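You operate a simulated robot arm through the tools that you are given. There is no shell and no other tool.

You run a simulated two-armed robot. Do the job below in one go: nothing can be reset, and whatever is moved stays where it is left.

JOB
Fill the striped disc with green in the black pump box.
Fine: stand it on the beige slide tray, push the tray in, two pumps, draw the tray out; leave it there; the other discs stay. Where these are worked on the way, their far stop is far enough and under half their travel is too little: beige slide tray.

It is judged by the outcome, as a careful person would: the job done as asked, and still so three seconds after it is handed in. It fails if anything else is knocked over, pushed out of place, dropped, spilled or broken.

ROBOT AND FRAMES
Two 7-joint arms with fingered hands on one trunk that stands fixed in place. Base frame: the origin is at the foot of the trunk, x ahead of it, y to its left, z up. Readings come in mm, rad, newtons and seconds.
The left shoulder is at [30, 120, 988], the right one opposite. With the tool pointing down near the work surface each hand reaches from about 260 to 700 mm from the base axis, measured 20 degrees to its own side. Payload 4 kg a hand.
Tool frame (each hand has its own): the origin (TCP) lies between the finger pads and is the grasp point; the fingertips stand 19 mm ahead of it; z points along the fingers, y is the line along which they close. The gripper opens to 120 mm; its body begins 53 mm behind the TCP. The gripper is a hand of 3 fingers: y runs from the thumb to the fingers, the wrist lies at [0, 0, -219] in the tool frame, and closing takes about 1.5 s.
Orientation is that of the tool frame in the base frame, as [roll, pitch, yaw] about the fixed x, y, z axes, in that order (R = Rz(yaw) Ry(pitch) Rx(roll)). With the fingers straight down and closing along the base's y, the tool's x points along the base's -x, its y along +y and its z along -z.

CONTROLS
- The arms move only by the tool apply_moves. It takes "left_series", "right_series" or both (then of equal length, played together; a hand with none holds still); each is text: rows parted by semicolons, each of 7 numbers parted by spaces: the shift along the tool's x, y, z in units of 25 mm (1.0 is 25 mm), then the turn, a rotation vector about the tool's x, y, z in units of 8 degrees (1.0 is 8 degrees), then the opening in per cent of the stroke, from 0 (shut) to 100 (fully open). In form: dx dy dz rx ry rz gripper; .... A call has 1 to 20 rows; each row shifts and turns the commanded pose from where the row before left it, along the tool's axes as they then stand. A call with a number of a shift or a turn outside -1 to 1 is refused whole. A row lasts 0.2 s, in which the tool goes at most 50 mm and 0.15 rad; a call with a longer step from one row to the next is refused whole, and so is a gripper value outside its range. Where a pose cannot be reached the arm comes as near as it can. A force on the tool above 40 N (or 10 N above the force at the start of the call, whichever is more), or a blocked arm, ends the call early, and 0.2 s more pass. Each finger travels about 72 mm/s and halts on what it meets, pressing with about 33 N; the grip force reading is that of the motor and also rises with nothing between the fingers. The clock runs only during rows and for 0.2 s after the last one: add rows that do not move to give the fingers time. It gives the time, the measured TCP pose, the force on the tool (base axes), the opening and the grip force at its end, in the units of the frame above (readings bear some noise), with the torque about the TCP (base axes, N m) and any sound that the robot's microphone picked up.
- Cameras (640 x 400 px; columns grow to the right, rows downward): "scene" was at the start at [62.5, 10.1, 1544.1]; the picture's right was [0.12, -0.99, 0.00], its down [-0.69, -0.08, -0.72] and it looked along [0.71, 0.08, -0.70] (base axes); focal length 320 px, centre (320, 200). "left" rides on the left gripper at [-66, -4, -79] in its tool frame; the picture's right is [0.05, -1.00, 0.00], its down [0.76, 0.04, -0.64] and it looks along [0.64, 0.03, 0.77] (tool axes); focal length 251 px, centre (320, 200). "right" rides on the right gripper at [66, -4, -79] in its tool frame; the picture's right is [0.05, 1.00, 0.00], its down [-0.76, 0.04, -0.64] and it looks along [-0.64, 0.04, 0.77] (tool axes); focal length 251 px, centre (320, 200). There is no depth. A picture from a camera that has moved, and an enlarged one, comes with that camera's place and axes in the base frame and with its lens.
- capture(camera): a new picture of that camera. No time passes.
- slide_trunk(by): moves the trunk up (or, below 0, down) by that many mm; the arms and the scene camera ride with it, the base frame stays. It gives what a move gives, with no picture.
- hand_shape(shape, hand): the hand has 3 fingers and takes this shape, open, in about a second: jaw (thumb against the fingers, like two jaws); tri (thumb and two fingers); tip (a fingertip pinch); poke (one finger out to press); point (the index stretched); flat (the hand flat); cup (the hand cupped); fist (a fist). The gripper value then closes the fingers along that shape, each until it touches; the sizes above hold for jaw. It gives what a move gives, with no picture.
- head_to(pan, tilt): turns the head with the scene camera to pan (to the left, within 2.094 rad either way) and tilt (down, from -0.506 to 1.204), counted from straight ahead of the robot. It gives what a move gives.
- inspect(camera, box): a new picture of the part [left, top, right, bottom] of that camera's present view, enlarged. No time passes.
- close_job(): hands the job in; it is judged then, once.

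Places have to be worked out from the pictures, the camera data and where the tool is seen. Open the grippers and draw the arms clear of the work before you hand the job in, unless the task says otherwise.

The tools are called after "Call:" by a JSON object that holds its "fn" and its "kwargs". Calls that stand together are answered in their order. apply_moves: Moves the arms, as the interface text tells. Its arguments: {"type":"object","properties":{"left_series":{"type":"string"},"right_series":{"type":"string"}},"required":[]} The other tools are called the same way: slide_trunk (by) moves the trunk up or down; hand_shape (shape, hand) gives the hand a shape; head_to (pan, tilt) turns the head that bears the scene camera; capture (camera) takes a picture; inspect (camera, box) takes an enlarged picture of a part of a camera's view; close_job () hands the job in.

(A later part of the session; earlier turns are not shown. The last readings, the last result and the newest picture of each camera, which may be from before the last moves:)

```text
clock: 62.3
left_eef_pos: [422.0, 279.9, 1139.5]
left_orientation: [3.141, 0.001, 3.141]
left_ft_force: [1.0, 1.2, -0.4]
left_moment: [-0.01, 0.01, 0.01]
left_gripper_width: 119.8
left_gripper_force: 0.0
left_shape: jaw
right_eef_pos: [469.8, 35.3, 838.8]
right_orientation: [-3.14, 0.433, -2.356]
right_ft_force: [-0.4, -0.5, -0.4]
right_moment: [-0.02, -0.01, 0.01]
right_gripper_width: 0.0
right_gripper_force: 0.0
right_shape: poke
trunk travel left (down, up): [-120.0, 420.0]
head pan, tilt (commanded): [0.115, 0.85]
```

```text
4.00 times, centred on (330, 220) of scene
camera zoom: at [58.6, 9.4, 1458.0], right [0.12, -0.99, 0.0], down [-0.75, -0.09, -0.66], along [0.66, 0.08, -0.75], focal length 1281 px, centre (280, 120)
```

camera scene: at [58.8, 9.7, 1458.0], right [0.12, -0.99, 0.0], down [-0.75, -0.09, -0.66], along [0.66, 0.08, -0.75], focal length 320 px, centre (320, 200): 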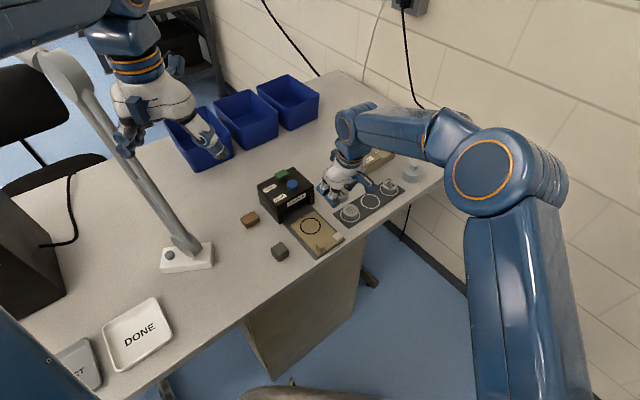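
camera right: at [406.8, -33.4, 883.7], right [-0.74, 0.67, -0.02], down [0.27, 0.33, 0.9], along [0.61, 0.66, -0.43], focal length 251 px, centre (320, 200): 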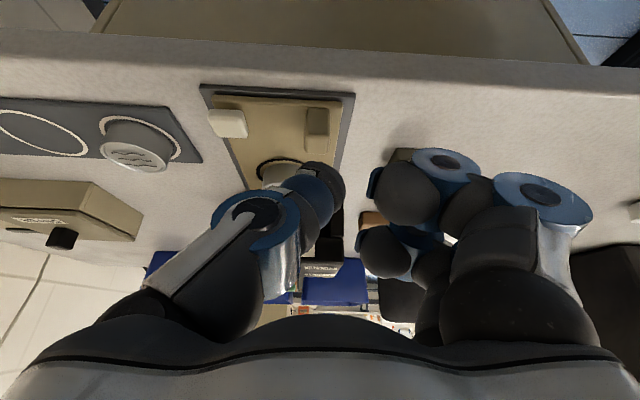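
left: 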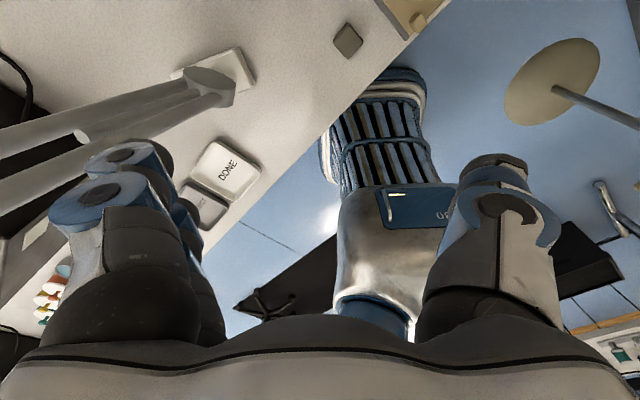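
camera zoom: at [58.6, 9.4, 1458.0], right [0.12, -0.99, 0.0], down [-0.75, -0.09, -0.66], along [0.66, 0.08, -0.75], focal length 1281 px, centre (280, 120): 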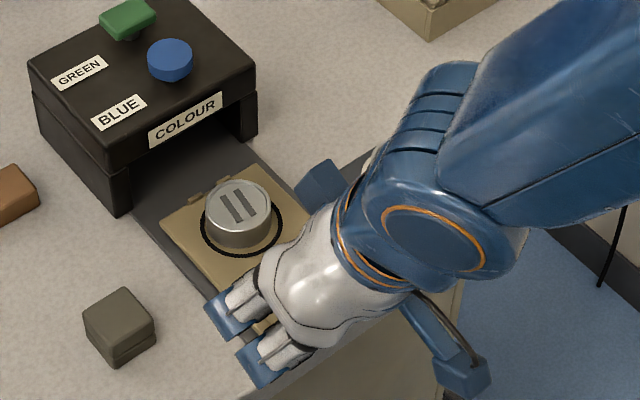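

The thumb is above and in front of the post. I lower it to post height.

Call:
{"fn": "apply_moves", "kwargs": {"right_series": "0.238 -0.013 0.463 0 0 0 0; 0.238 -0.013 0.463 0 0 0 0; 0.238 -0.013 0.463 0 0 0 0; 0.238 -0.013 0.463 0 0 0 0; 0 0 0 0 0 0 0"}}

Call:
{"fn": "capture", "kwargs": {"camera": "right"}}

Call:
{"fn": "inspect", "kwargs": {"camera": "scene", "box": [270, 190, 350, 260]}}

```text
clock: 63.5
left_eef_pos: [421.0, 278.6, 1140.3]
left_orientation: [-3.141, 0.001, 3.141]
left_ft_force: [-0.2, 0.7, -0.6]
left_moment: [0.02, -0.01, 0.03]
left_gripper_width: 119.9
left_gripper_force: 0.2
left_shape: jaw
right_eef_pos: [468.3, 31.0, 787.2]
right_orientation: [-3.139, 0.434, -2.353]
right_ft_force: [0.3, 1.0, -0.5]
right_moment: [0.0, 0.01, 0.01]
right_gripper_width: 0.0
right_gripper_force: 0.0
right_shape: poke
trunk travel left (down, up): [-120.0, 420.0]
head pan, tilt (commanded): [0.115, 0.85]
```

```text
taken
camera right: at [405.9, -36.5, 832.0], right [-0.74, 0.67, -0.02], down [0.27, 0.33, 0.9], along [0.61, 0.66, -0.43], focal length 251 px, centre (320, 200)
```

right: 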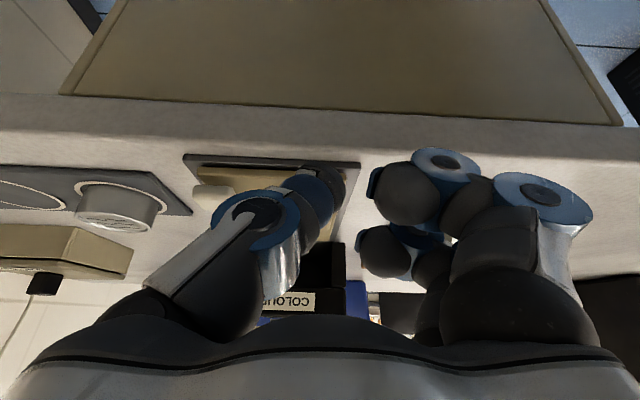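

```text
5.71 times, centred on (310, 225) of scene
camera zoom: at [58.6, 9.6, 1458.0], right [0.12, -0.99, 0.0], down [-0.75, -0.09, -0.66], along [0.66, 0.08, -0.75], focal length 1830 px, centre (377, 57)
```

zoom: 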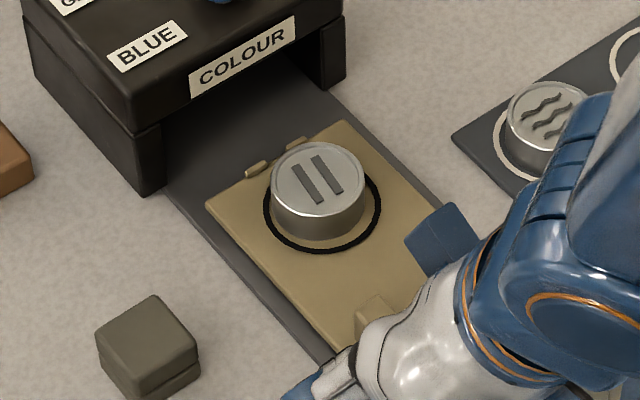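

The thumb is at post height in front of it with no contact. I advance along the slide direction to touch and begin pushing.

Call:
{"fn": "apply_moves", "kwargs": {"right_series": "-0.218 0 0.101 0 0 0 0; -0.218 0 0.101 0 0 0 0; -0.145 0 0.067 0 0 0 0; -0.145 0 0.067 0 0 0 0; 0 0 0 0 0 0 0"}}

Call:
{"fn": "inspect", "kwargs": {"camera": "scene", "box": [270, 190, 350, 260]}}

```text
clock: 64.7
left_eef_pos: [420.8, 280.7, 1139.5]
left_orientation: [3.141, 0.001, 3.141]
left_ft_force: [0.6, 0.2, 0.2]
left_moment: [-0.04, 0.01, -0.01]
left_gripper_width: 119.9
left_gripper_force: 0.1
left_shape: jaw
right_eef_pos: [482.1, 46.9, 786.8]
right_orientation: [-3.14, 0.433, -2.354]
right_ft_force: [0.3, -0.1, -0.4]
right_moment: [0.0, -0.01, -0.01]
right_gripper_width: 0.2
right_gripper_force: 0.1
right_shape: poke
trunk travel left (down, up): [-120.0, 420.0]
head pan, tilt (commanded): [0.115, 0.85]
```

```text
5.71 times, centred on (310, 225) of scene
camera zoom: at [58.7, 9.7, 1458.0], right [0.12, -0.99, 0.0], down [-0.75, -0.09, -0.66], along [0.66, 0.08, -0.75], focal length 1830 px, centre (377, 57)
```

zoom: 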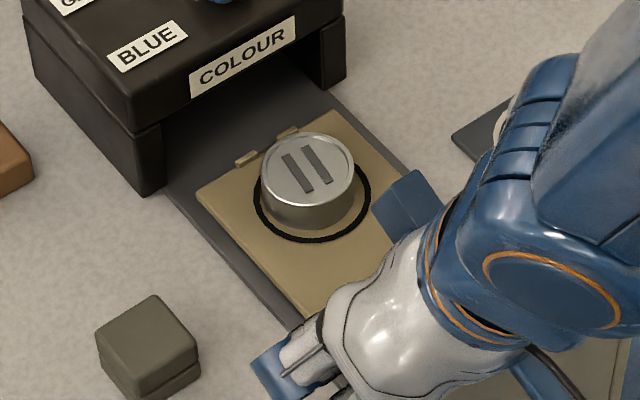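

The tray slides in easily with the disc on it. I keep pushing gently, 40 mm more.

Call:
{"fn": "apply_moves", "kwargs": {"right_series": "-0.145 0 0.067 0 0 0 0; -0.218 0 0.101 0 0 0 0; -0.218 0 0.101 0 0 0 0; -0.218 0 0.101 0 0 0 0; -0.218 0 0.101 0 0 0 0; -0.218 0 0.101 0 0 0 0; -0.145 0 0.067 0 0 0 0; 0 0 0 0 0 0 0"}}

Call:
{"fn": "inspect", "kwargs": {"camera": "scene", "box": [260, 160, 360, 250]}}

Call:
{"fn": "capture", "kwargs": {"camera": "right"}}

```text
clock: 66.5
left_eef_pos: [421.2, 279.3, 1139.7]
left_orientation: [-3.141, 0.0, -3.141]
left_ft_force: [1.1, -0.6, 0.2]
left_moment: [0.03, 0.02, 0.02]
left_gripper_width: 120.1
left_gripper_force: 0.1
left_shape: jaw
right_eef_pos: [510.0, 73.7, 788.9]
right_orientation: [-3.141, 0.433, -2.354]
right_ft_force: [-0.1, -1.1, -0.7]
right_moment: [0.02, 0.01, 0.01]
right_gripper_width: 0.0
right_gripper_force: 0.2
right_shape: poke
trunk travel left (down, up): [-120.0, 420.0]
head pan, tilt (commanded): [0.115, 0.85]
```

```text
4.44 times, centred on (310, 205) of scene
camera zoom: at [58.7, 9.6, 1458.0], right [0.12, -0.99, 0.0], down [-0.75, -0.09, -0.66], along [0.66, 0.08, -0.75], focal length 1423 px, centre (364, 178)
```

zoom: 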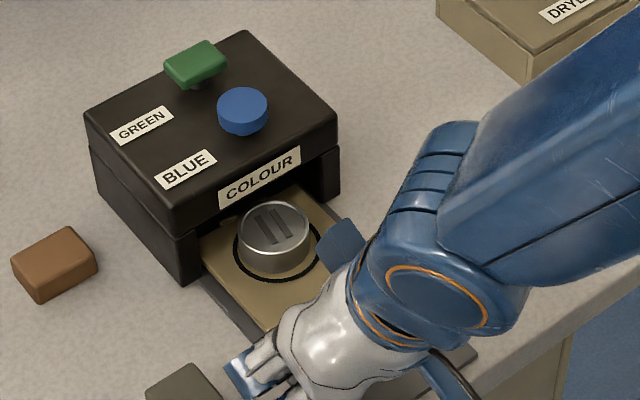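

```text
taken
camera right: at [446.4, 5.1, 833.3], right [-0.74, 0.67, -0.02], down [0.27, 0.33, 0.9], along [0.61, 0.66, -0.43], focal length 251 px, centre (320, 200)
```

right: 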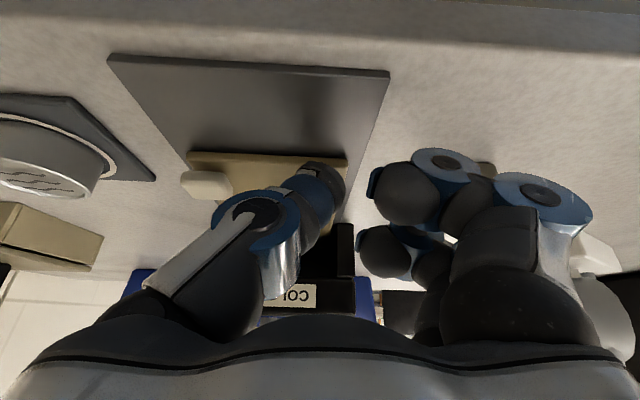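

Disc has clearance under the box's lip (lip about z 803, disc top about 786). I push on 25 mm more.

Call:
{"fn": "apply_moves", "kwargs": {"right_series": "-0.145 0 0.067 0 0 0 0; -0.182 0 0.084 0 0 0 0; -0.182 0 0.084 0 0 0 0; -0.182 0 0.084 0 0 0 0; -0.145 0 0.067 0 0 0 0; -0.073 0 0.034 0 0 0 0; 0 0 0 0 0 0 0"}}

Call:
{"fn": "inspect", "kwargs": {"camera": "scene", "box": [260, 160, 360, 250]}}

Call:
{"fn": "capture", "kwargs": {"camera": "right"}}

```text
clock: 68.1
left_eef_pos: [421.9, 280.8, 1139.6]
left_orientation: [3.141, 0.0, -3.139]
left_ft_force: [0.4, -0.2, 1.0]
left_moment: [0.01, 0.0, -0.01]
left_gripper_width: 120.0
left_gripper_force: 0.1
left_shape: jaw
right_eef_pos: [526.7, 92.0, 787.7]
right_orientation: [-3.142, 0.433, -2.354]
right_ft_force: [-0.4, -1.1, 0.5]
right_moment: [-0.01, -0.03, 0.01]
right_gripper_width: 0.0
right_gripper_force: 0.1
right_shape: poke
trunk travel left (down, up): [-120.0, 420.0]
head pan, tilt (commanded): [0.115, 0.85]
```

```text
4.44 times, centred on (310, 205) of scene
camera zoom: at [58.7, 9.6, 1458.0], right [0.12, -0.99, 0.0], down [-0.75, -0.09, -0.66], along [0.66, 0.08, -0.75], focal length 1423 px, centre (364, 178)
```

zoom: 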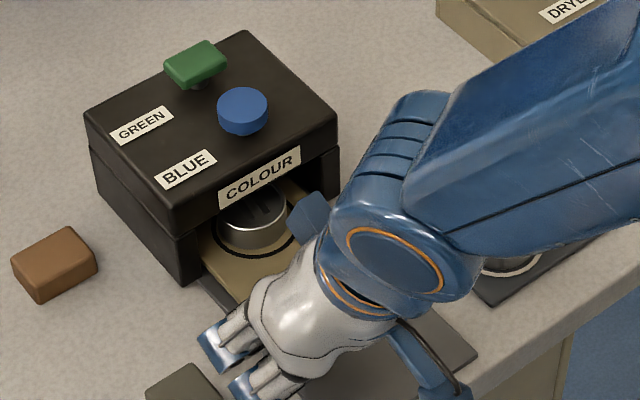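

```text
taken
camera right: at [463.3, 23.0, 832.3], right [-0.74, 0.67, -0.02], down [0.27, 0.33, 0.9], along [0.61, 0.66, -0.43], focal length 251 px, centre (320, 200)
```

right: 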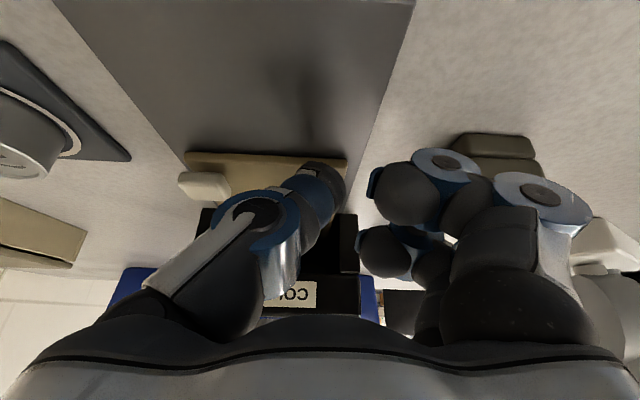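

70 mm in so far, no resistance yet. I continue with smaller steps, watching for the far stop and the hand's clearance to the box.

Call:
{"fn": "apply_moves", "kwargs": {"right_series": "-0.109 0 0.05 0 0 0 0; -0.145 0 0.067 0 0 0 0; -0.109 0 0.05 0 0 0 0; 0 0 0 0 0 0 0"}}

Call:
{"fn": "inspect", "kwargs": {"camera": "scene", "box": [260, 160, 360, 250]}}

```text
clock: 69.1
left_eef_pos: [420.8, 280.0, 1138.5]
left_orientation: [-3.141, 0.002, 3.139]
left_ft_force: [0.3, -1.1, -0.5]
left_moment: [-0.01, 0.0, 0.01]
left_gripper_width: 119.9
left_gripper_force: 0.2
left_shape: jaw
right_eef_pos: [532.0, 97.9, 788.6]
right_orientation: [-3.138, 0.432, -2.356]
right_ft_force: [-0.1, 0.1, 0.1]
right_moment: [0.05, -0.01, 0.01]
right_gripper_width: 0.0
right_gripper_force: 0.0
right_shape: poke
trunk travel left (down, up): [-120.0, 420.0]
head pan, tilt (commanded): [0.115, 0.85]
```

```text
4.44 times, centred on (310, 205) of scene
camera zoom: at [58.7, 9.6, 1458.0], right [0.12, -0.99, 0.0], down [-0.75, -0.09, -0.66], along [0.66, 0.08, -0.75], focal length 1423 px, centre (364, 178)
```

zoom: 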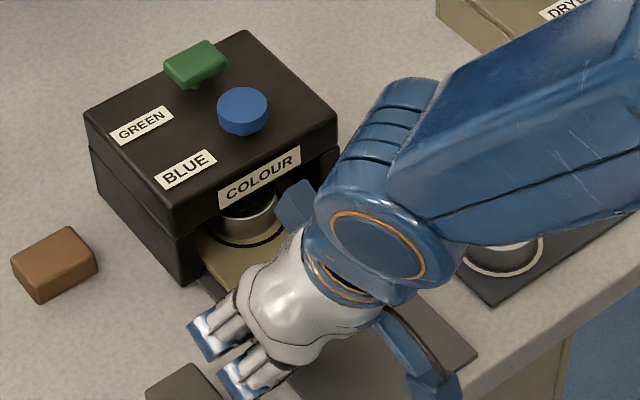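

No stop yet (78 mm). I push 10 mm more.

Call:
{"fn": "apply_moves", "kwargs": {"right_series": "-0.109 0 0.05 0 0 0 0; -0.145 0 0.067 0 0 0 0; -0.109 0 0.05 0 0 0 0; 0 0 0 0 0 0 0"}}

Call:
{"fn": "inspect", "kwargs": {"camera": "scene", "box": [260, 160, 360, 250]}}

Call:
{"fn": "capture", "kwargs": {"camera": "right"}}

```text
clock: 70.1
left_eef_pos: [421.3, 280.4, 1139.2]
left_orientation: [3.141, 0.001, -3.14]
left_ft_force: [0.1, 0.9, 0.6]
left_moment: [0.0, 0.04, -0.01]
left_gripper_width: 120.1
left_gripper_force: 0.0
left_shape: jaw
right_eef_pos: [538.8, 105.3, 788.8]
right_orientation: [-3.139, 0.432, -2.355]
right_ft_force: [0.9, 0.1, -0.8]
right_moment: [-0.03, 0.0, -0.01]
right_gripper_width: 0.0
right_gripper_force: 0.0
right_shape: poke
trunk travel left (down, up): [-120.0, 420.0]
head pan, tilt (commanded): [0.115, 0.85]
```

```text
4.44 times, centred on (310, 205) of scene
camera zoom: at [58.7, 9.7, 1458.0], right [0.12, -0.99, 0.0], down [-0.75, -0.09, -0.66], along [0.66, 0.08, -0.75], focal length 1423 px, centre (364, 178)
```

zoom: 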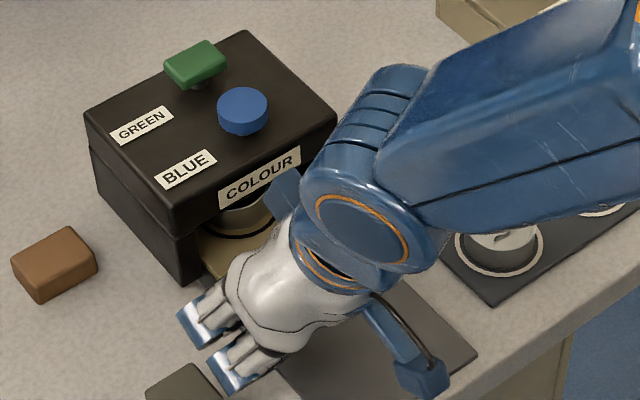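

```text
taken
camera right: at [477.0, 37.3, 833.1], right [-0.74, 0.67, -0.02], down [0.27, 0.33, 0.9], along [0.61, 0.66, -0.43], focal length 251 px, centre (320, 200)
```

right: 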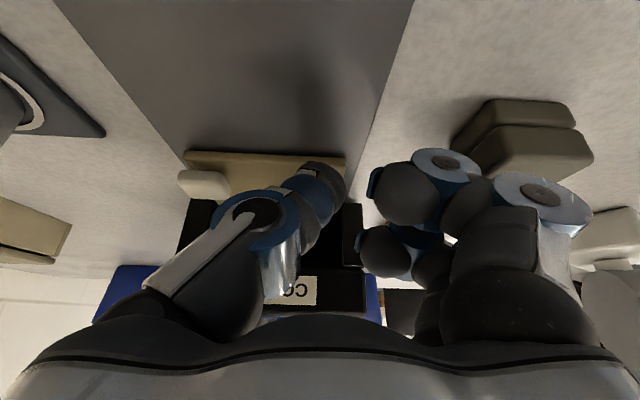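

88 mm in and still free. I push 10 mm more.

Call:
{"fn": "apply_moves", "kwargs": {"right_series": "-0.109 0 0.05 0 0 0 0; -0.145 0 0.067 0 0 0 0; -0.109 0 0.05 0 0 0 0; 0 0 0 0 0 0 0"}}

Call:
{"fn": "inspect", "kwargs": {"camera": "scene", "box": [260, 160, 360, 250]}}

Call:
{"fn": "inspect", "kwargs": {"camera": "right", "box": [160, 130, 400, 310]}}

```text
clock: 71.1
left_eef_pos: [419.0, 279.1, 1141.0]
left_orientation: [3.139, 0.003, 3.141]
left_ft_force: [0.3, -0.6, 0.1]
left_moment: [0.01, -0.03, -0.02]
left_gripper_width: 119.8
left_gripper_force: 0.1
left_shape: jaw
right_eef_pos: [545.5, 109.7, 788.0]
right_orientation: [-3.137, 0.429, -2.356]
right_ft_force: [-17.7, -18.8, 3.6]
right_moment: [-0.23, 0.24, -0.05]
right_gripper_width: 0.0
right_gripper_force: 0.1
right_shape: poke
trunk travel left (down, up): [-120.0, 420.0]
head pan, tilt (commanded): [0.115, 0.85]
```

```text
4.44 times, centred on (310, 205) of scene
camera zoom: at [56.0, 7.5, 1458.1], right [0.12, -0.99, 0.0], down [-0.75, -0.09, -0.66], along [0.66, 0.08, -0.75], focal length 1423 px, centre (364, 178)
```

zoom: 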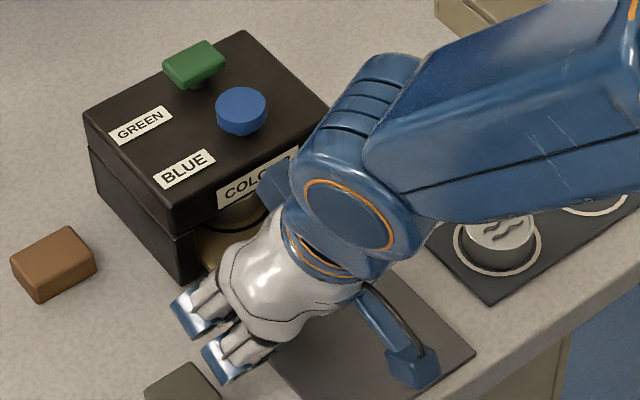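

```text
2.22 times, centred on (280, 220) of right
camera zoom: at [482.5, 41.2, 833.2], right [-0.74, 0.67, -0.03], down [0.27, 0.33, 0.9], along [0.61, 0.66, -0.43], focal length 559 px, centre (409, 156)
```

zoom: 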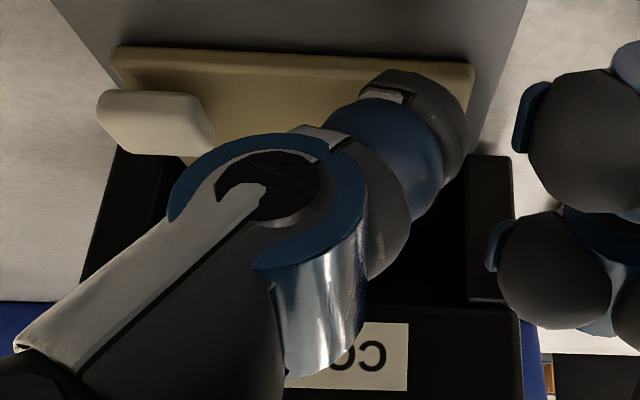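

At about 96 mm the push met 26 N at thumb-tip height: the tray is at its far stop. I withdraw the right hand straight back along the slide, then up and away to the right.

Call:
{"fn": "apply_moves", "kwargs": {"right_series": "0.2 0 -0.092 0 0 0 0; 0.5 0 -0.231 0 0 0 0; 0.726 0 -0.336 0 0 0 0; 0.726 0 -0.336 0 0 0 0; 0.726 0 -0.336 0 0 0 0; 0.726 0 -0.336 0 0 0 0; -0.2 -0.5 -0.8 0 0 0 0; -0.2 -0.8 -0.8 0 0 0 0; -0.2 -0.9 -0.8 0 0 0 0; -0.2 -0.9 -0.8 0 0 0 0; 0 -0.9 -0.5 0 0 0 0; 0 0 0 0 0 0 0"}}

Call:
{"fn": "inspect", "kwargs": {"camera": "scene", "box": [240, 150, 360, 250]}}

Call:
{"fn": "capture", "kwargs": {"camera": "scene"}}

```text
clock: 73.7
left_eef_pos: [420.8, 279.9, 1139.7]
left_orientation: [3.142, 0.0, -3.14]
left_ft_force: [-0.3, -0.2, 0.9]
left_moment: [0.0, 0.05, 0.03]
left_gripper_width: 120.0
left_gripper_force: 0.1
left_shape: jaw
right_eef_pos: [532.7, -42.1, 882.0]
right_orientation: [-3.14, 0.433, -2.354]
right_ft_force: [0.0, -0.2, 0.5]
right_moment: [0.01, 0.02, -0.04]
right_gripper_width: 0.0
right_gripper_force: 0.0
right_shape: poke
trunk travel left (down, up): [-120.0, 420.0]
head pan, tilt (commanded): [0.115, 0.85]
```

```text
4.00 times, centred on (300, 200) of scene
camera zoom: at [58.7, 10.0, 1458.0], right [0.12, -0.99, 0.0], down [-0.75, -0.09, -0.66], along [0.66, 0.08, -0.75], focal length 1281 px, centre (400, 200)
```

zoom: 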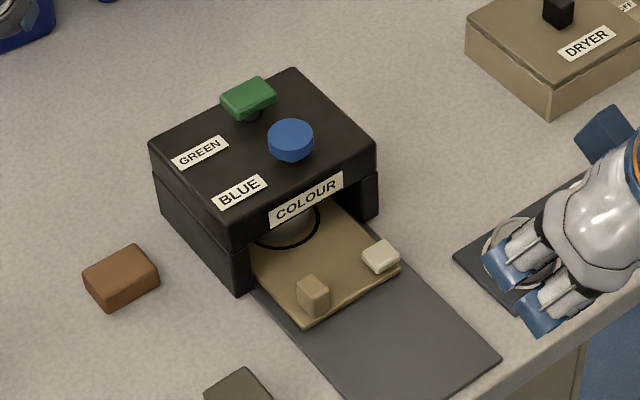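

```text
taken
camera scene: at [58.7, 10.0, 1458.0], right [0.12, -0.99, 0.0], down [-0.75, -0.09, -0.66], along [0.66, 0.08, -0.75], focal length 320 px, centre (320, 200)
```

scene: 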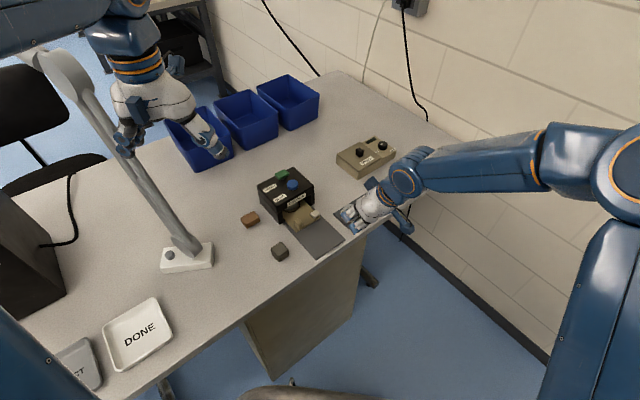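

The tray is in; its front edge moved about 96 mm. I zoom in to check the disc inside the opening.

Call:
{"fn": "inspect", "kwargs": {"camera": "scene", "box": [280, 190, 345, 235]}}

Call:
{"fn": "capture", "kwargs": {"camera": "right"}}

```text
8.89 times, centred on (312, 212) of scene
camera zoom: at [58.7, 10.0, 1458.0], right [0.12, -0.99, 0.0], down [-0.75, -0.09, -0.66], along [0.66, 0.08, -0.75], focal length 2847 px, centre (387, 89)
```

zoom: 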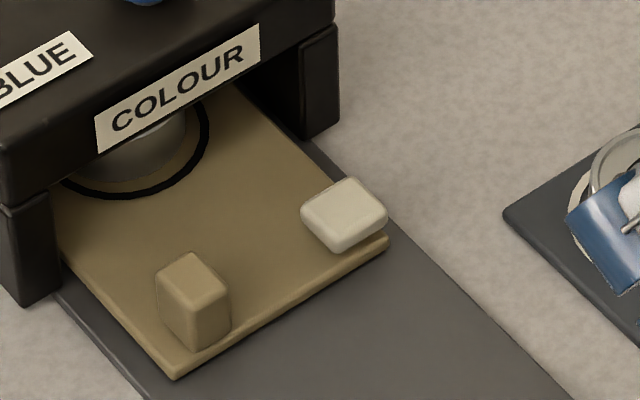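

```text
taken
camera right: at [471.2, -111.0, 925.9], right [-0.74, 0.67, -0.03], down [0.27, 0.33, 0.9], along [0.61, 0.66, -0.43], focal length 251 px, centre (320, 200)
```

right: 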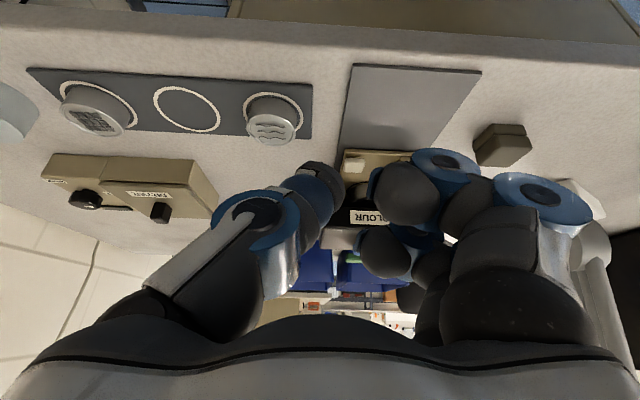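

The disc stands in its ring under the lip. Now I ready the left hand: poke shape, then tilt it and bring it above the green pump, high.

Call:
{"fn": "hand_shape", "kwargs": {"shape": "poke", "hand": "left"}}

Call:
{"fn": "apply_moves", "kwargs": {"left_series": "0 0 0 0 -0.9375 0 0; 0 0 0 0 -0.9375 0 0; -0.74 -0.372 0.778 0 0 0 0; -0.74 -0.372 0.778 0 0 0 0; -0.74 -0.372 0.778 0 0 0 0; -0.74 -0.372 0.778 0 0 0 0; -0.74 -0.372 0.778 0 0 0 0; -0.74 -0.372 0.778 0 0 0 0; -0.74 -0.372 0.778 0 0 0 0; -0.74 -0.372 0.778 0 0 0 0; -0.74 -0.372 0.778 0 0 0 0; -0.74 -0.372 0.778 0 0 0 0; 0 0 0 0 0 0 0"}}

Call:
{"fn": "capture", "kwargs": {"camera": "left"}}

Call:
{"fn": "capture", "kwargs": {"camera": "scene"}}

```text
clock: 74.6
left_eef_pos: [421.1, 279.6, 1139.7]
left_orientation: [3.141, 0.0, -3.14]
left_ft_force: [-0.2, -0.3, -0.2]
left_moment: [0.01, -0.01, 0.0]
left_gripper_width: 0.0
left_gripper_force: 0.0
left_shape: poke
right_eef_pos: [534.1, -42.9, 881.6]
right_orientation: [-3.141, 0.431, -2.354]
right_ft_force: [0.4, 0.5, 0.0]
right_moment: [0.01, -0.02, 0.04]
right_gripper_width: 0.0
right_gripper_force: 0.0
right_shape: poke
trunk travel left (down, up): [-120.0, 420.0]
head pan, tilt (commanded): [0.115, 0.85]
```

```text
clock: 77.4
left_eef_pos: [650.8, 187.6, 998.2]
left_orientation: [-3.141, 0.261, -3.141]
left_ft_force: [-0.6, -0.4, 0.2]
left_moment: [-0.03, 0.03, -0.01]
left_gripper_width: 0.1
left_gripper_force: 0.0
left_shape: poke
right_eef_pos: [533.4, -43.4, 882.3]
right_orientation: [-3.141, 0.434, -2.355]
right_ft_force: [-0.5, 0.5, -0.7]
right_moment: [0.01, -0.01, 0.05]
right_gripper_width: 0.0
right_gripper_force: 0.0
right_shape: poke
trunk travel left (down, up): [-120.0, 420.0]
head pan, tilt (commanded): [0.115, 0.85]
```

```text
taken
camera left: at [693.5, 183.2, 1092.4], right [-0.05, -1.0, -0.01], down [-0.91, 0.04, 0.42], along [-0.42, 0.03, -0.91], focal length 251 px, centre (320, 200)
```

left: 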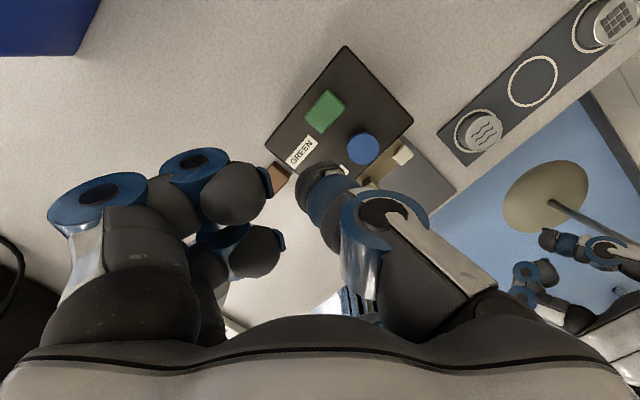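

```text
taken
camera scene: at [58.3, 9.7, 1458.0], right [0.12, -0.99, 0.0], down [-0.75, -0.09, -0.66], along [0.66, 0.08, -0.75], focal length 320 px, centre (320, 200)
```

scene: 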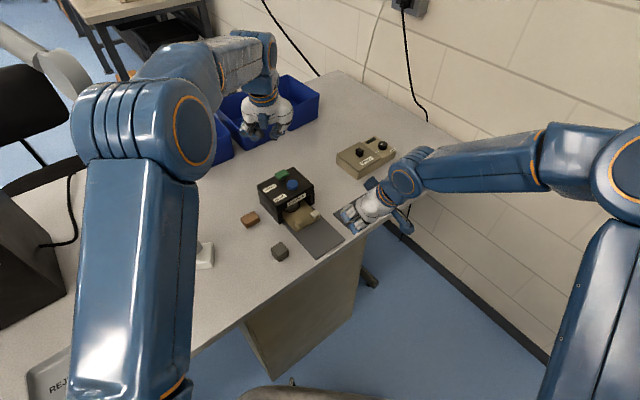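

The left camera looks almost straight down on the pumps: green at about (670, 183), blue at about (633, 147), tops near z 851. I lower the thumb to about 30 mm above the green pump.

Call:
{"fn": "apply_moves", "kwargs": {"left_series": "0.077 -0.037 0.791 0 0 0 0; 0.077 -0.037 0.791 0 0 0 0; 0.077 -0.037 0.791 0 0 0 0; 0.077 -0.037 0.791 0 0 0 0; 0.077 -0.037 0.791 0 0 0 0; 0 0 0 0 0 0 0"}}

Call:
{"fn": "capture", "kwargs": {"camera": "left"}}

Call:
{"fn": "inspect", "kwargs": {"camera": "scene", "box": [230, 120, 350, 220]}}

```text
clock: 78.8
left_eef_pos: [663.3, 180.8, 900.2]
left_orientation: [-3.141, 0.262, 3.141]
left_ft_force: [0.2, 0.4, 0.2]
left_moment: [0.0, 0.01, 0.01]
left_gripper_width: 0.0
left_gripper_force: 0.0
left_shape: poke
right_eef_pos: [533.1, -43.4, 880.7]
right_orientation: [-3.141, 0.434, -2.354]
right_ft_force: [0.6, 0.7, 0.6]
right_moment: [-0.02, 0.0, -0.02]
right_gripper_width: 0.0
right_gripper_force: 0.0
right_shape: poke
trunk travel left (down, up): [-120.0, 420.0]
head pan, tilt (commanded): [0.115, 0.85]
```

```text
taken
camera left: at [708.3, 177.5, 994.4], right [-0.05, -1.0, -0.01], down [-0.91, 0.04, 0.42], along [-0.42, 0.03, -0.91], focal length 251 px, centre (320, 200)
```

left: 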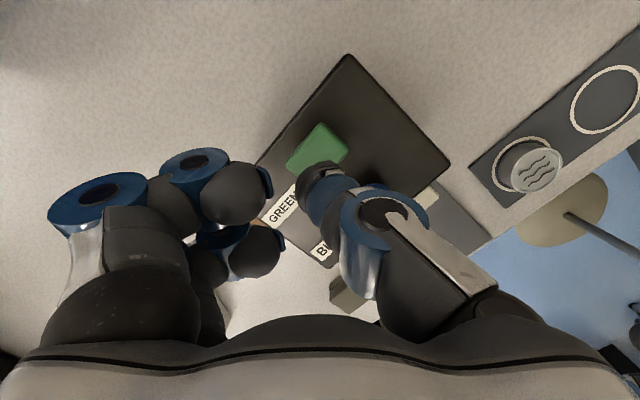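

```text
4.00 times, centred on (290, 170) of scene
camera zoom: at [58.6, 9.6, 1458.0], right [0.12, -0.99, 0.0], down [-0.75, -0.09, -0.66], along [0.66, 0.08, -0.75], focal length 1281 px, centre (440, 320)
```

zoom: 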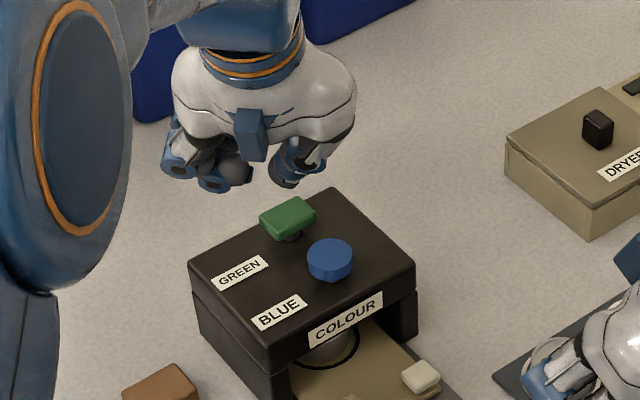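

The thumb hangs nearly over the green pump; blue is well clear. I shift 3 mm outward and lower to just above it.

Call:
{"fn": "apply_moves", "kwargs": {"left_series": "0.044 0.013 0.32 0 0 0 0; 0.044 0.013 0.32 0 0 0 0; 0.044 0.013 0.32 0 0 0 0; 0 0 0 0 0 0 0"}}

Call:
{"fn": "inspect", "kwargs": {"camera": "scene", "box": [260, 140, 330, 200]}}

Call:
{"fn": "inspect", "kwargs": {"camera": "left", "box": [220, 80, 440, 240]}}

```text
clock: 79.8
left_eef_pos: [670.0, 182.9, 877.0]
left_orientation: [-3.141, 0.262, 3.141]
left_ft_force: [-0.2, -0.9, -0.6]
left_moment: [-0.02, -0.01, -0.02]
left_gripper_width: 0.1
left_gripper_force: 0.0
left_shape: poke
right_eef_pos: [534.2, -43.3, 879.7]
right_orientation: [-3.139, 0.432, -2.354]
right_ft_force: [-0.4, -0.3, 0.8]
right_moment: [0.0, 0.0, 0.01]
right_gripper_width: 0.3
right_gripper_force: 0.0
right_shape: poke
trunk travel left (down, up): [-120.0, 420.0]
head pan, tilt (commanded): [0.115, 0.85]
```

```text
6.67 times, centred on (295, 170) of scene
camera zoom: at [58.8, 9.6, 1458.0], right [0.12, -0.99, 0.0], down [-0.75, -0.09, -0.66], along [0.66, 0.08, -0.75], focal length 2135 px, centre (487, 400)
```

zoom: 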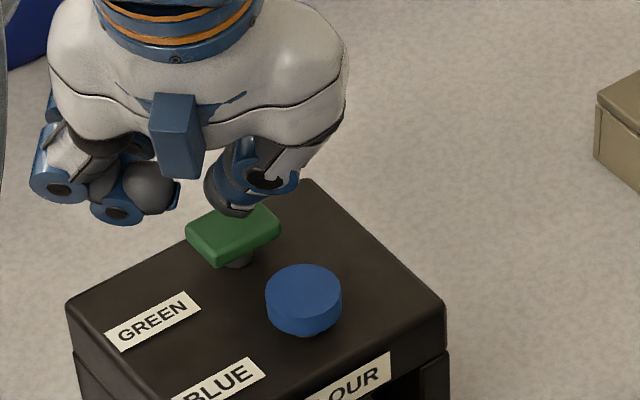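

```text
2.50 times, centred on (330, 160) of left
camera zoom: at [712.3, 179.1, 970.6], right [-0.05, -1.0, -0.01], down [-0.91, 0.04, 0.42], along [-0.42, 0.03, -0.91], focal length 629 px, centre (295, 300)
```

zoom: 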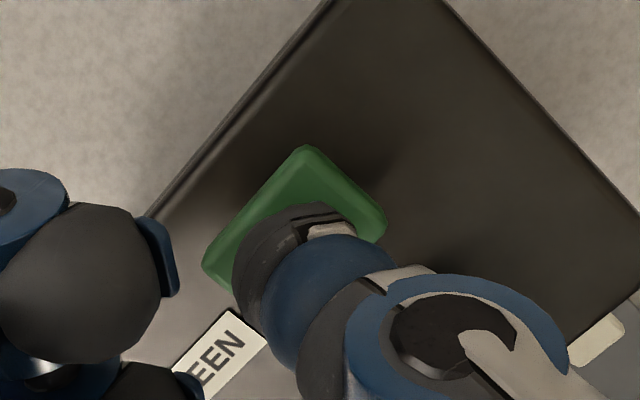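

The thumb is centred over the green cap. I press straight down in 3 mm steps.

Call:
{"fn": "apply_moves", "kwargs": {"left_series": "0.031 0 0.116 0 0 0 0; 0.031 0 0.116 0 0 0 0; 0.031 0 0.116 0 0 0 0; 0.031 0 0.116 0 0 0 0; 0 0 0 0 0 0 0"}}

Call:
{"fn": "inspect", "kwargs": {"camera": "scene", "box": [260, 140, 330, 200]}}

```text
clock: 81.0
left_eef_pos: [669.5, 182.0, 865.4]
left_orientation: [-3.141, 0.262, 3.141]
left_ft_force: [-0.5, 1.3, 3.6]
left_moment: [0.05, 0.02, -0.02]
left_gripper_width: 0.0
left_gripper_force: 0.1
left_shape: poke
right_eef_pos: [533.4, -42.6, 880.8]
right_orientation: [-3.139, 0.433, -2.355]
right_ft_force: [0.0, 0.6, 0.2]
right_moment: [0.01, -0.01, 0.0]
right_gripper_width: 0.1
right_gripper_force: 0.0
right_shape: poke
trunk travel left (down, up): [-120.0, 420.0]
head pan, tilt (commanded): [0.115, 0.85]
```

```text
6.67 times, centred on (295, 170) of scene
camera zoom: at [58.4, 9.6, 1458.0], right [0.12, -0.99, 0.0], down [-0.75, -0.09, -0.66], along [0.66, 0.08, -0.75], focal length 2135 px, centre (487, 400)
```

zoom: 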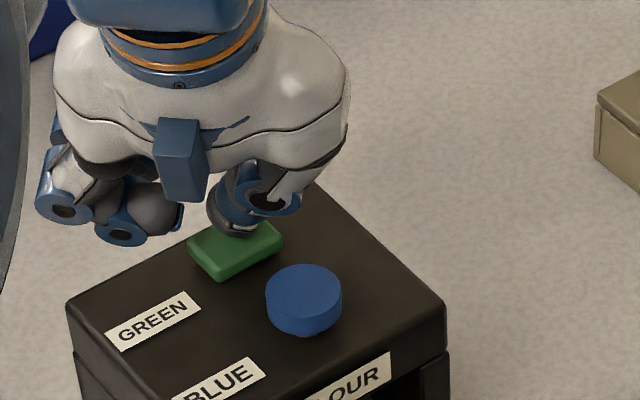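

The green cap is moving down with light spring force (3.6 N). I press on until it bottoms.

Call:
{"fn": "apply_moves", "kwargs": {"left_series": "0.031 0 0.116 0 0 0 0; 0.031 0 0.116 0 0 0 0; 0.021 0 0.077 0 0 0 0; 0 0 0 0 0 0 0"}}

Call:
{"fn": "inspect", "kwargs": {"camera": "scene", "box": [260, 140, 330, 200]}}

```text
clock: 82.0
left_eef_pos: [669.5, 183.3, 861.7]
left_orientation: [-3.14, 0.269, 3.141]
left_ft_force: [-1.3, -0.7, 27.6]
left_moment: [-0.06, 0.05, -0.01]
left_gripper_width: 0.0
left_gripper_force: 0.1
left_shape: poke
right_eef_pos: [531.4, -44.1, 882.3]
right_orientation: [-3.138, 0.435, -2.355]
right_ft_force: [0.5, -1.6, -1.2]
right_moment: [0.01, -0.02, -0.01]
right_gripper_width: 0.0
right_gripper_force: 0.1
right_shape: poke
trunk travel left (down, up): [-120.0, 420.0]
head pan, tilt (commanded): [0.115, 0.85]
```

```text
6.67 times, centred on (295, 170) of scene
camera zoom: at [55.1, 8.6, 1458.3], right [0.12, -0.99, 0.0], down [-0.74, -0.09, -0.66], along [0.66, 0.08, -0.75], focal length 2135 px, centre (487, 400)
```

zoom: 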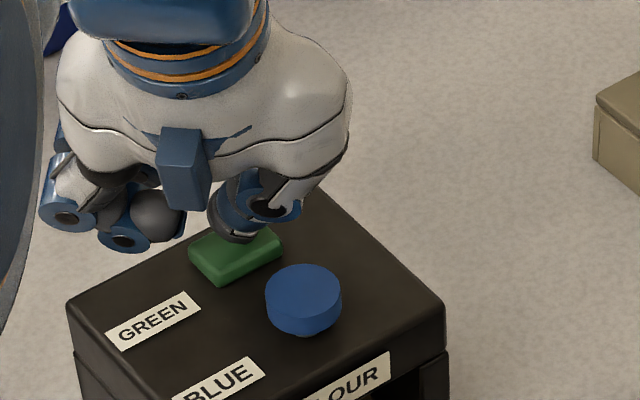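

The pump bottomed out (28 N at z≈862): one full stroke. I rise about 22 mm to let it return and check it came back up.

Call:
{"fn": "apply_moves", "kwargs": {"left_series": "-0.045 0 -0.17 0 0 0 0; -0.045 0 -0.17 0 0 0 0; -0.045 0 -0.17 0 0 0 0; -0.045 0 -0.17 0 0 0 0; -0.045 0 -0.17 0 0 0 0; 0 0 0 0 0 0 0; 0 0 0 0 0 0 0"}}

Call:
{"fn": "inspect", "kwargs": {"camera": "scene", "box": [260, 140, 330, 200]}}

Call:
{"fn": "inspect", "kwargs": {"camera": "scene", "box": [280, 190, 345, 235]}}

```text
clock: 83.6
left_eef_pos: [668.5, 183.2, 878.7]
left_orientation: [3.142, 0.262, -3.141]
left_ft_force: [-0.4, -0.7, 0.2]
left_moment: [0.01, -0.01, -0.01]
left_gripper_width: 0.0
left_gripper_force: 0.1
left_shape: poke
right_eef_pos: [532.8, -43.1, 882.1]
right_orientation: [-3.14, 0.433, -2.355]
right_ft_force: [0.3, 0.1, -0.7]
right_moment: [0.01, -0.01, 0.02]
right_gripper_width: 0.2
right_gripper_force: 0.1
right_shape: poke
trunk travel left (down, up): [-120.0, 420.0]
head pan, tilt (commanded): [0.115, 0.85]
```

```text
6.67 times, centred on (295, 170) of scene
camera zoom: at [58.8, 9.6, 1458.0], right [0.12, -0.99, 0.0], down [-0.75, -0.09, -0.66], along [0.66, 0.08, -0.75], focal length 2135 px, centre (487, 400)
```

zoom: 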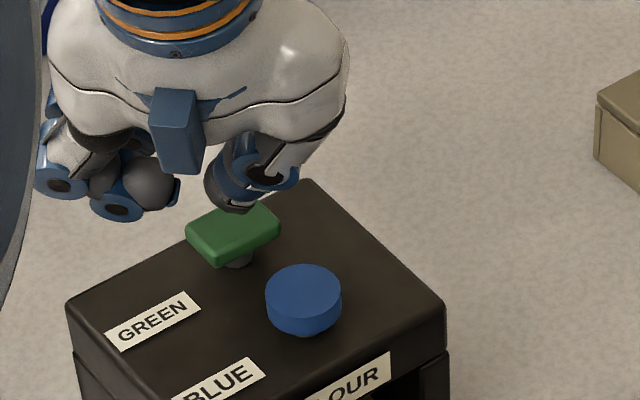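

```text
8.89 times, centred on (312, 212) of scene
camera zoom: at [58.8, 9.6, 1458.0], right [0.12, -0.99, 0.0], down [-0.75, -0.09, -0.66], along [0.66, 0.08, -0.75], focal length 2847 px, centre (387, 89)
```

zoom: 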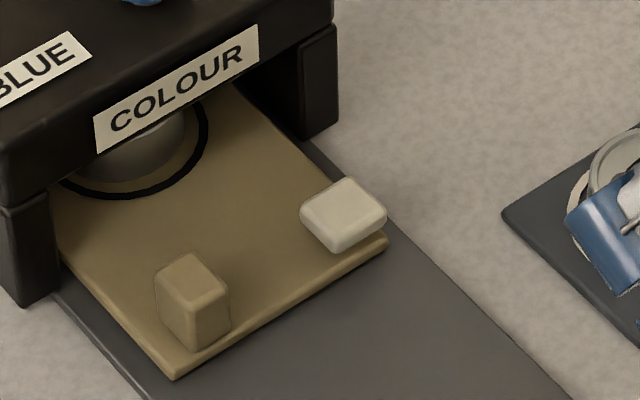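

The cap sprang back fully. Now the second pump: the same stroke down to the bottom.

Call:
{"fn": "apply_moves", "kwargs": {"left_series": "0.037 0 0.139 0 0 0 0; 0.037 0 0.139 0 0 0 0; 0.037 0 0.139 0 0 0 0; 0.037 0 0.139 0 0 0 0; 0.037 0 0.139 0 0 0 0; 0.037 0 0.139 0 0 0 0; 0 0 0 0 0 0 0"}}

Call:
{"fn": "inspect", "kwargs": {"camera": "scene", "box": [260, 140, 330, 200]}}

```text
clock: 85.2
left_eef_pos: [668.4, 182.3, 860.7]
left_orientation: [3.141, 0.273, 3.142]
left_ft_force: [2.2, -1.5, 29.7]
left_moment: [-0.09, 0.01, 0.02]
left_gripper_width: 0.0
left_gripper_force: 0.1
left_shape: poke
right_eef_pos: [532.4, -43.8, 882.4]
right_orientation: [-3.138, 0.433, -2.355]
right_ft_force: [0.3, 0.2, 0.3]
right_moment: [-0.03, 0.0, 0.04]
right_gripper_width: 0.0
right_gripper_force: 0.1
right_shape: poke
trunk travel left (down, up): [-120.0, 420.0]
head pan, tilt (commanded): [0.115, 0.85]
```

```text
6.67 times, centred on (295, 170) of scene
camera zoom: at [55.5, 8.4, 1458.4], right [0.12, -0.99, 0.0], down [-0.74, -0.09, -0.66], along [0.66, 0.08, -0.75], focal length 2135 px, centre (487, 400)
```

zoom: 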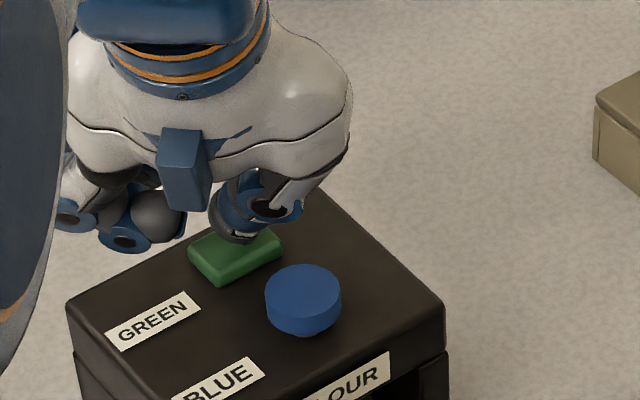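

Second full stroke done (30 N at the bottom). I raise the left thumb straight up and retract the left arm to its side.

Call:
{"fn": "apply_moves", "kwargs": {"left_series": "-0.045 0 -0.17 0 0 0 0; -0.045 0 -0.17 0 0 0 0; -0.045 0 -0.17 0 0 0 0; -0.09 0 -0.34 0 0 0 0; -0.248 0 -0.928 0 0 0 0; -0.248 0 -0.928 0 0 0 0; -0.248 0 -0.928 0 0 0 0; -0.248 0 -0.928 0 0 0 0; 0.74 0.372 -0.778 0 0 0 0; 0.74 0.372 -0.778 0 0 0 0; 0.74 0.372 -0.778 0 0 0 0; 0.74 0.372 -0.778 0 0 0 0; 0.74 0.372 -0.778 0 0 0 0; 0.74 0.372 -0.778 0 0 0 0; 0.74 0.372 -0.778 0 0 0 0; 0.74 0.372 -0.778 0 0 0 0; 0 0 0 0 0 0 0"}}

Call:
{"fn": "inspect", "kwargs": {"camera": "scene", "box": [240, 150, 360, 250]}}

Call:
{"fn": "capture", "kwargs": {"camera": "scene"}}

```text
clock: 88.8
left_eef_pos: [486.8, 257.1, 1087.6]
left_orientation: [3.14, 0.259, 3.141]
left_ft_force: [-0.6, 0.1, 0.2]
left_moment: [0.02, 0.02, 0.01]
left_gripper_width: 0.1
left_gripper_force: 0.0
left_shape: poke
right_eef_pos: [533.7, -42.3, 879.8]
right_orientation: [-3.14, 0.433, -2.353]
right_ft_force: [0.1, -0.2, 0.1]
right_moment: [-0.02, 0.0, 0.02]
right_gripper_width: 0.0
right_gripper_force: 0.1
right_shape: poke
trunk travel left (down, up): [-120.0, 420.0]
head pan, tilt (commanded): [0.115, 0.85]
```

```text
4.00 times, centred on (300, 200) of scene
camera zoom: at [59.3, 9.4, 1458.0], right [0.12, -0.99, 0.0], down [-0.75, -0.09, -0.66], along [0.66, 0.08, -0.75], focal length 1281 px, centre (400, 200)
```

zoom: 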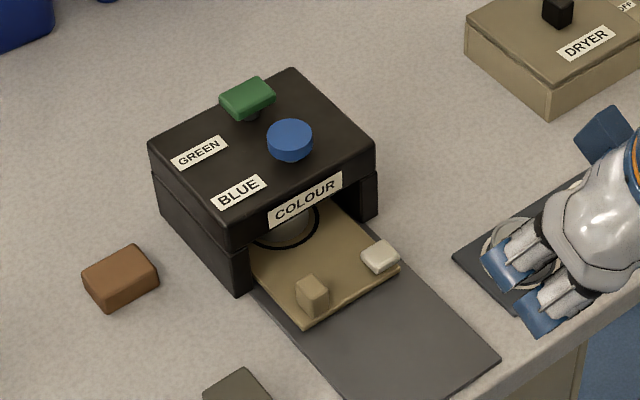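

```text
taken
camera scene: at [59.3, 9.4, 1458.0], right [0.12, -0.99, 0.0], down [-0.75, -0.09, -0.66], along [0.66, 0.08, -0.75], focal length 320 px, centre (320, 200)
```

scene: 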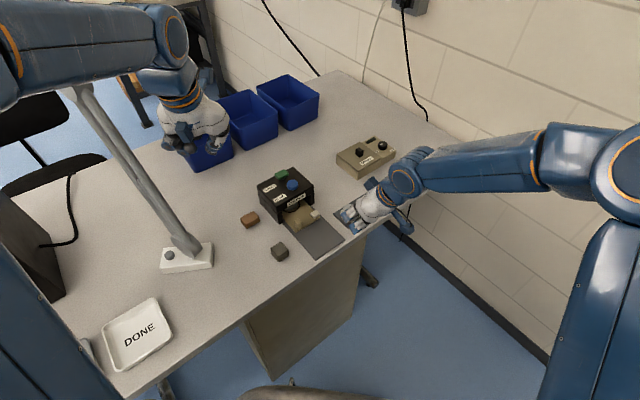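

Tray and disc look unchanged. Now, to draw the tray out, I'll hook the thumb behind the beige post. First I turn the right hand 15° and tilt it to about 35° in free space so its folded fingers keep clear of the box, and park the left arm a bit further away.

Call:
{"fn": "apply_moves", "kwargs": {"right_series": "0 0 0 -0.393 0 -0.851 0; 0 0 0 -0.393 0 -0.851 0; 0 0 0 0 -0.625 0 0; 0 0 0 0 -0.625 0 0; 0 0 0 0 0 0 0", "left_series": "0.74 0.372 -0.778 0 0 0 0; 0.74 0.372 -0.778 0 0 0 0; 0.74 0.2 -0.5 0 0 0 0; 0 0 0 0 0 0 0; 0 0 0 0 0 0 0"}}

Call:
{"fn": "capture", "kwargs": {"camera": "right"}}

```text
clock: 90.0
left_eef_pos: [418.0, 281.1, 1120.4]
left_orientation: [-3.141, 0.261, -3.14]
left_ft_force: [0.1, 0.5, -0.9]
left_moment: [0.01, -0.03, 0.01]
left_gripper_width: 0.1
left_gripper_force: 0.0
left_shape: poke
right_eef_pos: [532.7, -41.6, 880.9]
right_orientation: [-3.137, 0.608, -2.091]
right_ft_force: [-0.1, -0.5, 0.2]
right_moment: [0.03, 0.0, 0.02]
right_gripper_width: 0.0
right_gripper_force: 0.1
right_shape: poke
trunk travel left (down, up): [-120.0, 420.0]
head pan, tilt (commanded): [0.115, 0.85]
```

```text
taken
camera right: at [487.9, -130.2, 909.1], right [-0.89, 0.46, -0.03], down [0.09, 0.25, 0.96], along [0.45, 0.85, -0.26], focal length 251 px, centre (320, 200)
```

right: 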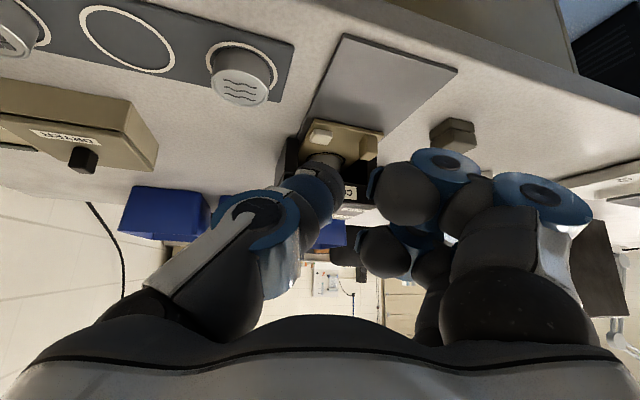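

Orientation is as planned. I move the right hand over the track in front of the box at z≈850.

Call:
{"fn": "apply_moves", "kwargs": {"right_series": "-0.507 0.443 0.603 0 0 0 0; -0.507 0.443 0.603 0 0 0 0; -0.507 0.443 0.603 0 0 0 0; -0.507 0.443 0.603 0 0 0 0; -0.507 0.443 0.603 0 0 0 0; -0.507 0.443 0.603 0 0 0 0; 0 0 0 0 0 0 0"}}

Call:
{"fn": "capture", "kwargs": {"camera": "right"}}

Call:
{"fn": "inspect", "kwargs": {"camera": "scene", "box": [240, 150, 360, 250]}}

```text
clock: 91.6
left_eef_pos: [417.1, 280.8, 1121.6]
left_orientation: [3.141, 0.261, -3.141]
left_ft_force: [0.0, -0.1, 0.5]
left_moment: [0.0, -0.01, 0.0]
left_gripper_width: 0.0
left_gripper_force: 0.0
left_shape: poke
right_eef_pos: [533.1, 89.5, 849.1]
right_orientation: [3.141, 0.606, -2.092]
right_ft_force: [0.6, 0.0, -0.2]
right_moment: [-0.02, -0.02, 0.0]
right_gripper_width: 0.2
right_gripper_force: 0.1
right_shape: poke
trunk travel left (down, up): [-120.0, 420.0]
head pan, tilt (commanded): [0.115, 0.85]
```

```text
taken
camera right: at [486.9, 1.5, 877.0], right [-0.89, 0.46, -0.03], down [0.09, 0.25, 0.96], along [0.45, 0.85, -0.26], focal length 251 px, centre (320, 200)
```

right: 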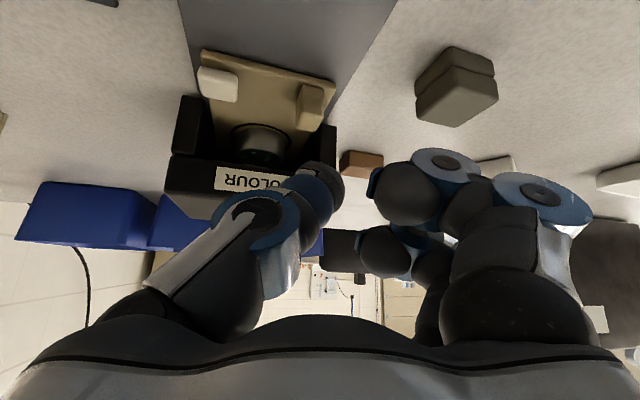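

```text
4.00 times, centred on (300, 200) of scene
camera zoom: at [58.6, 9.4, 1458.0], right [0.12, -0.99, 0.0], down [-0.75, -0.09, -0.66], along [0.66, 0.08, -0.75], focal length 1281 px, centre (400, 200)
```

zoom: 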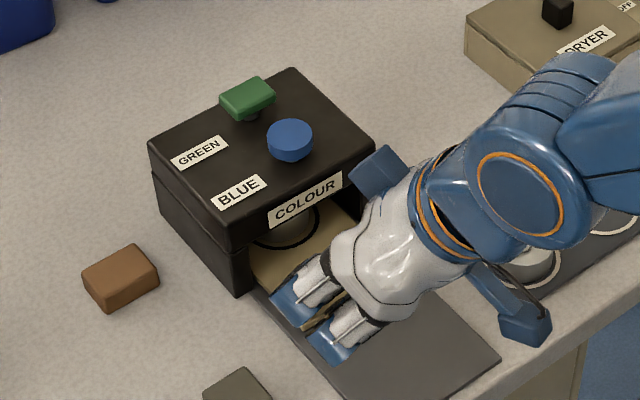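

The hand camera now sees the post, the disc inside and the lip. I zoom in to check the post's location and the disc's state.

Call:
{"fn": "inspect", "kwargs": {"camera": "right", "box": [165, 40, 365, 210]}}

```text
2.35 times, centred on (265, 125) of right
camera zoom: at [486.9, 1.5, 877.0], right [-0.89, 0.46, -0.03], down [0.09, 0.25, 0.96], along [0.45, 0.85, -0.26], focal length 592 px, centre (449, 376)
```

zoom: 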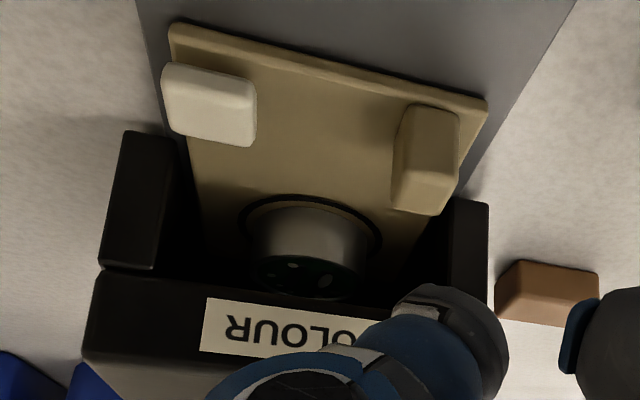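

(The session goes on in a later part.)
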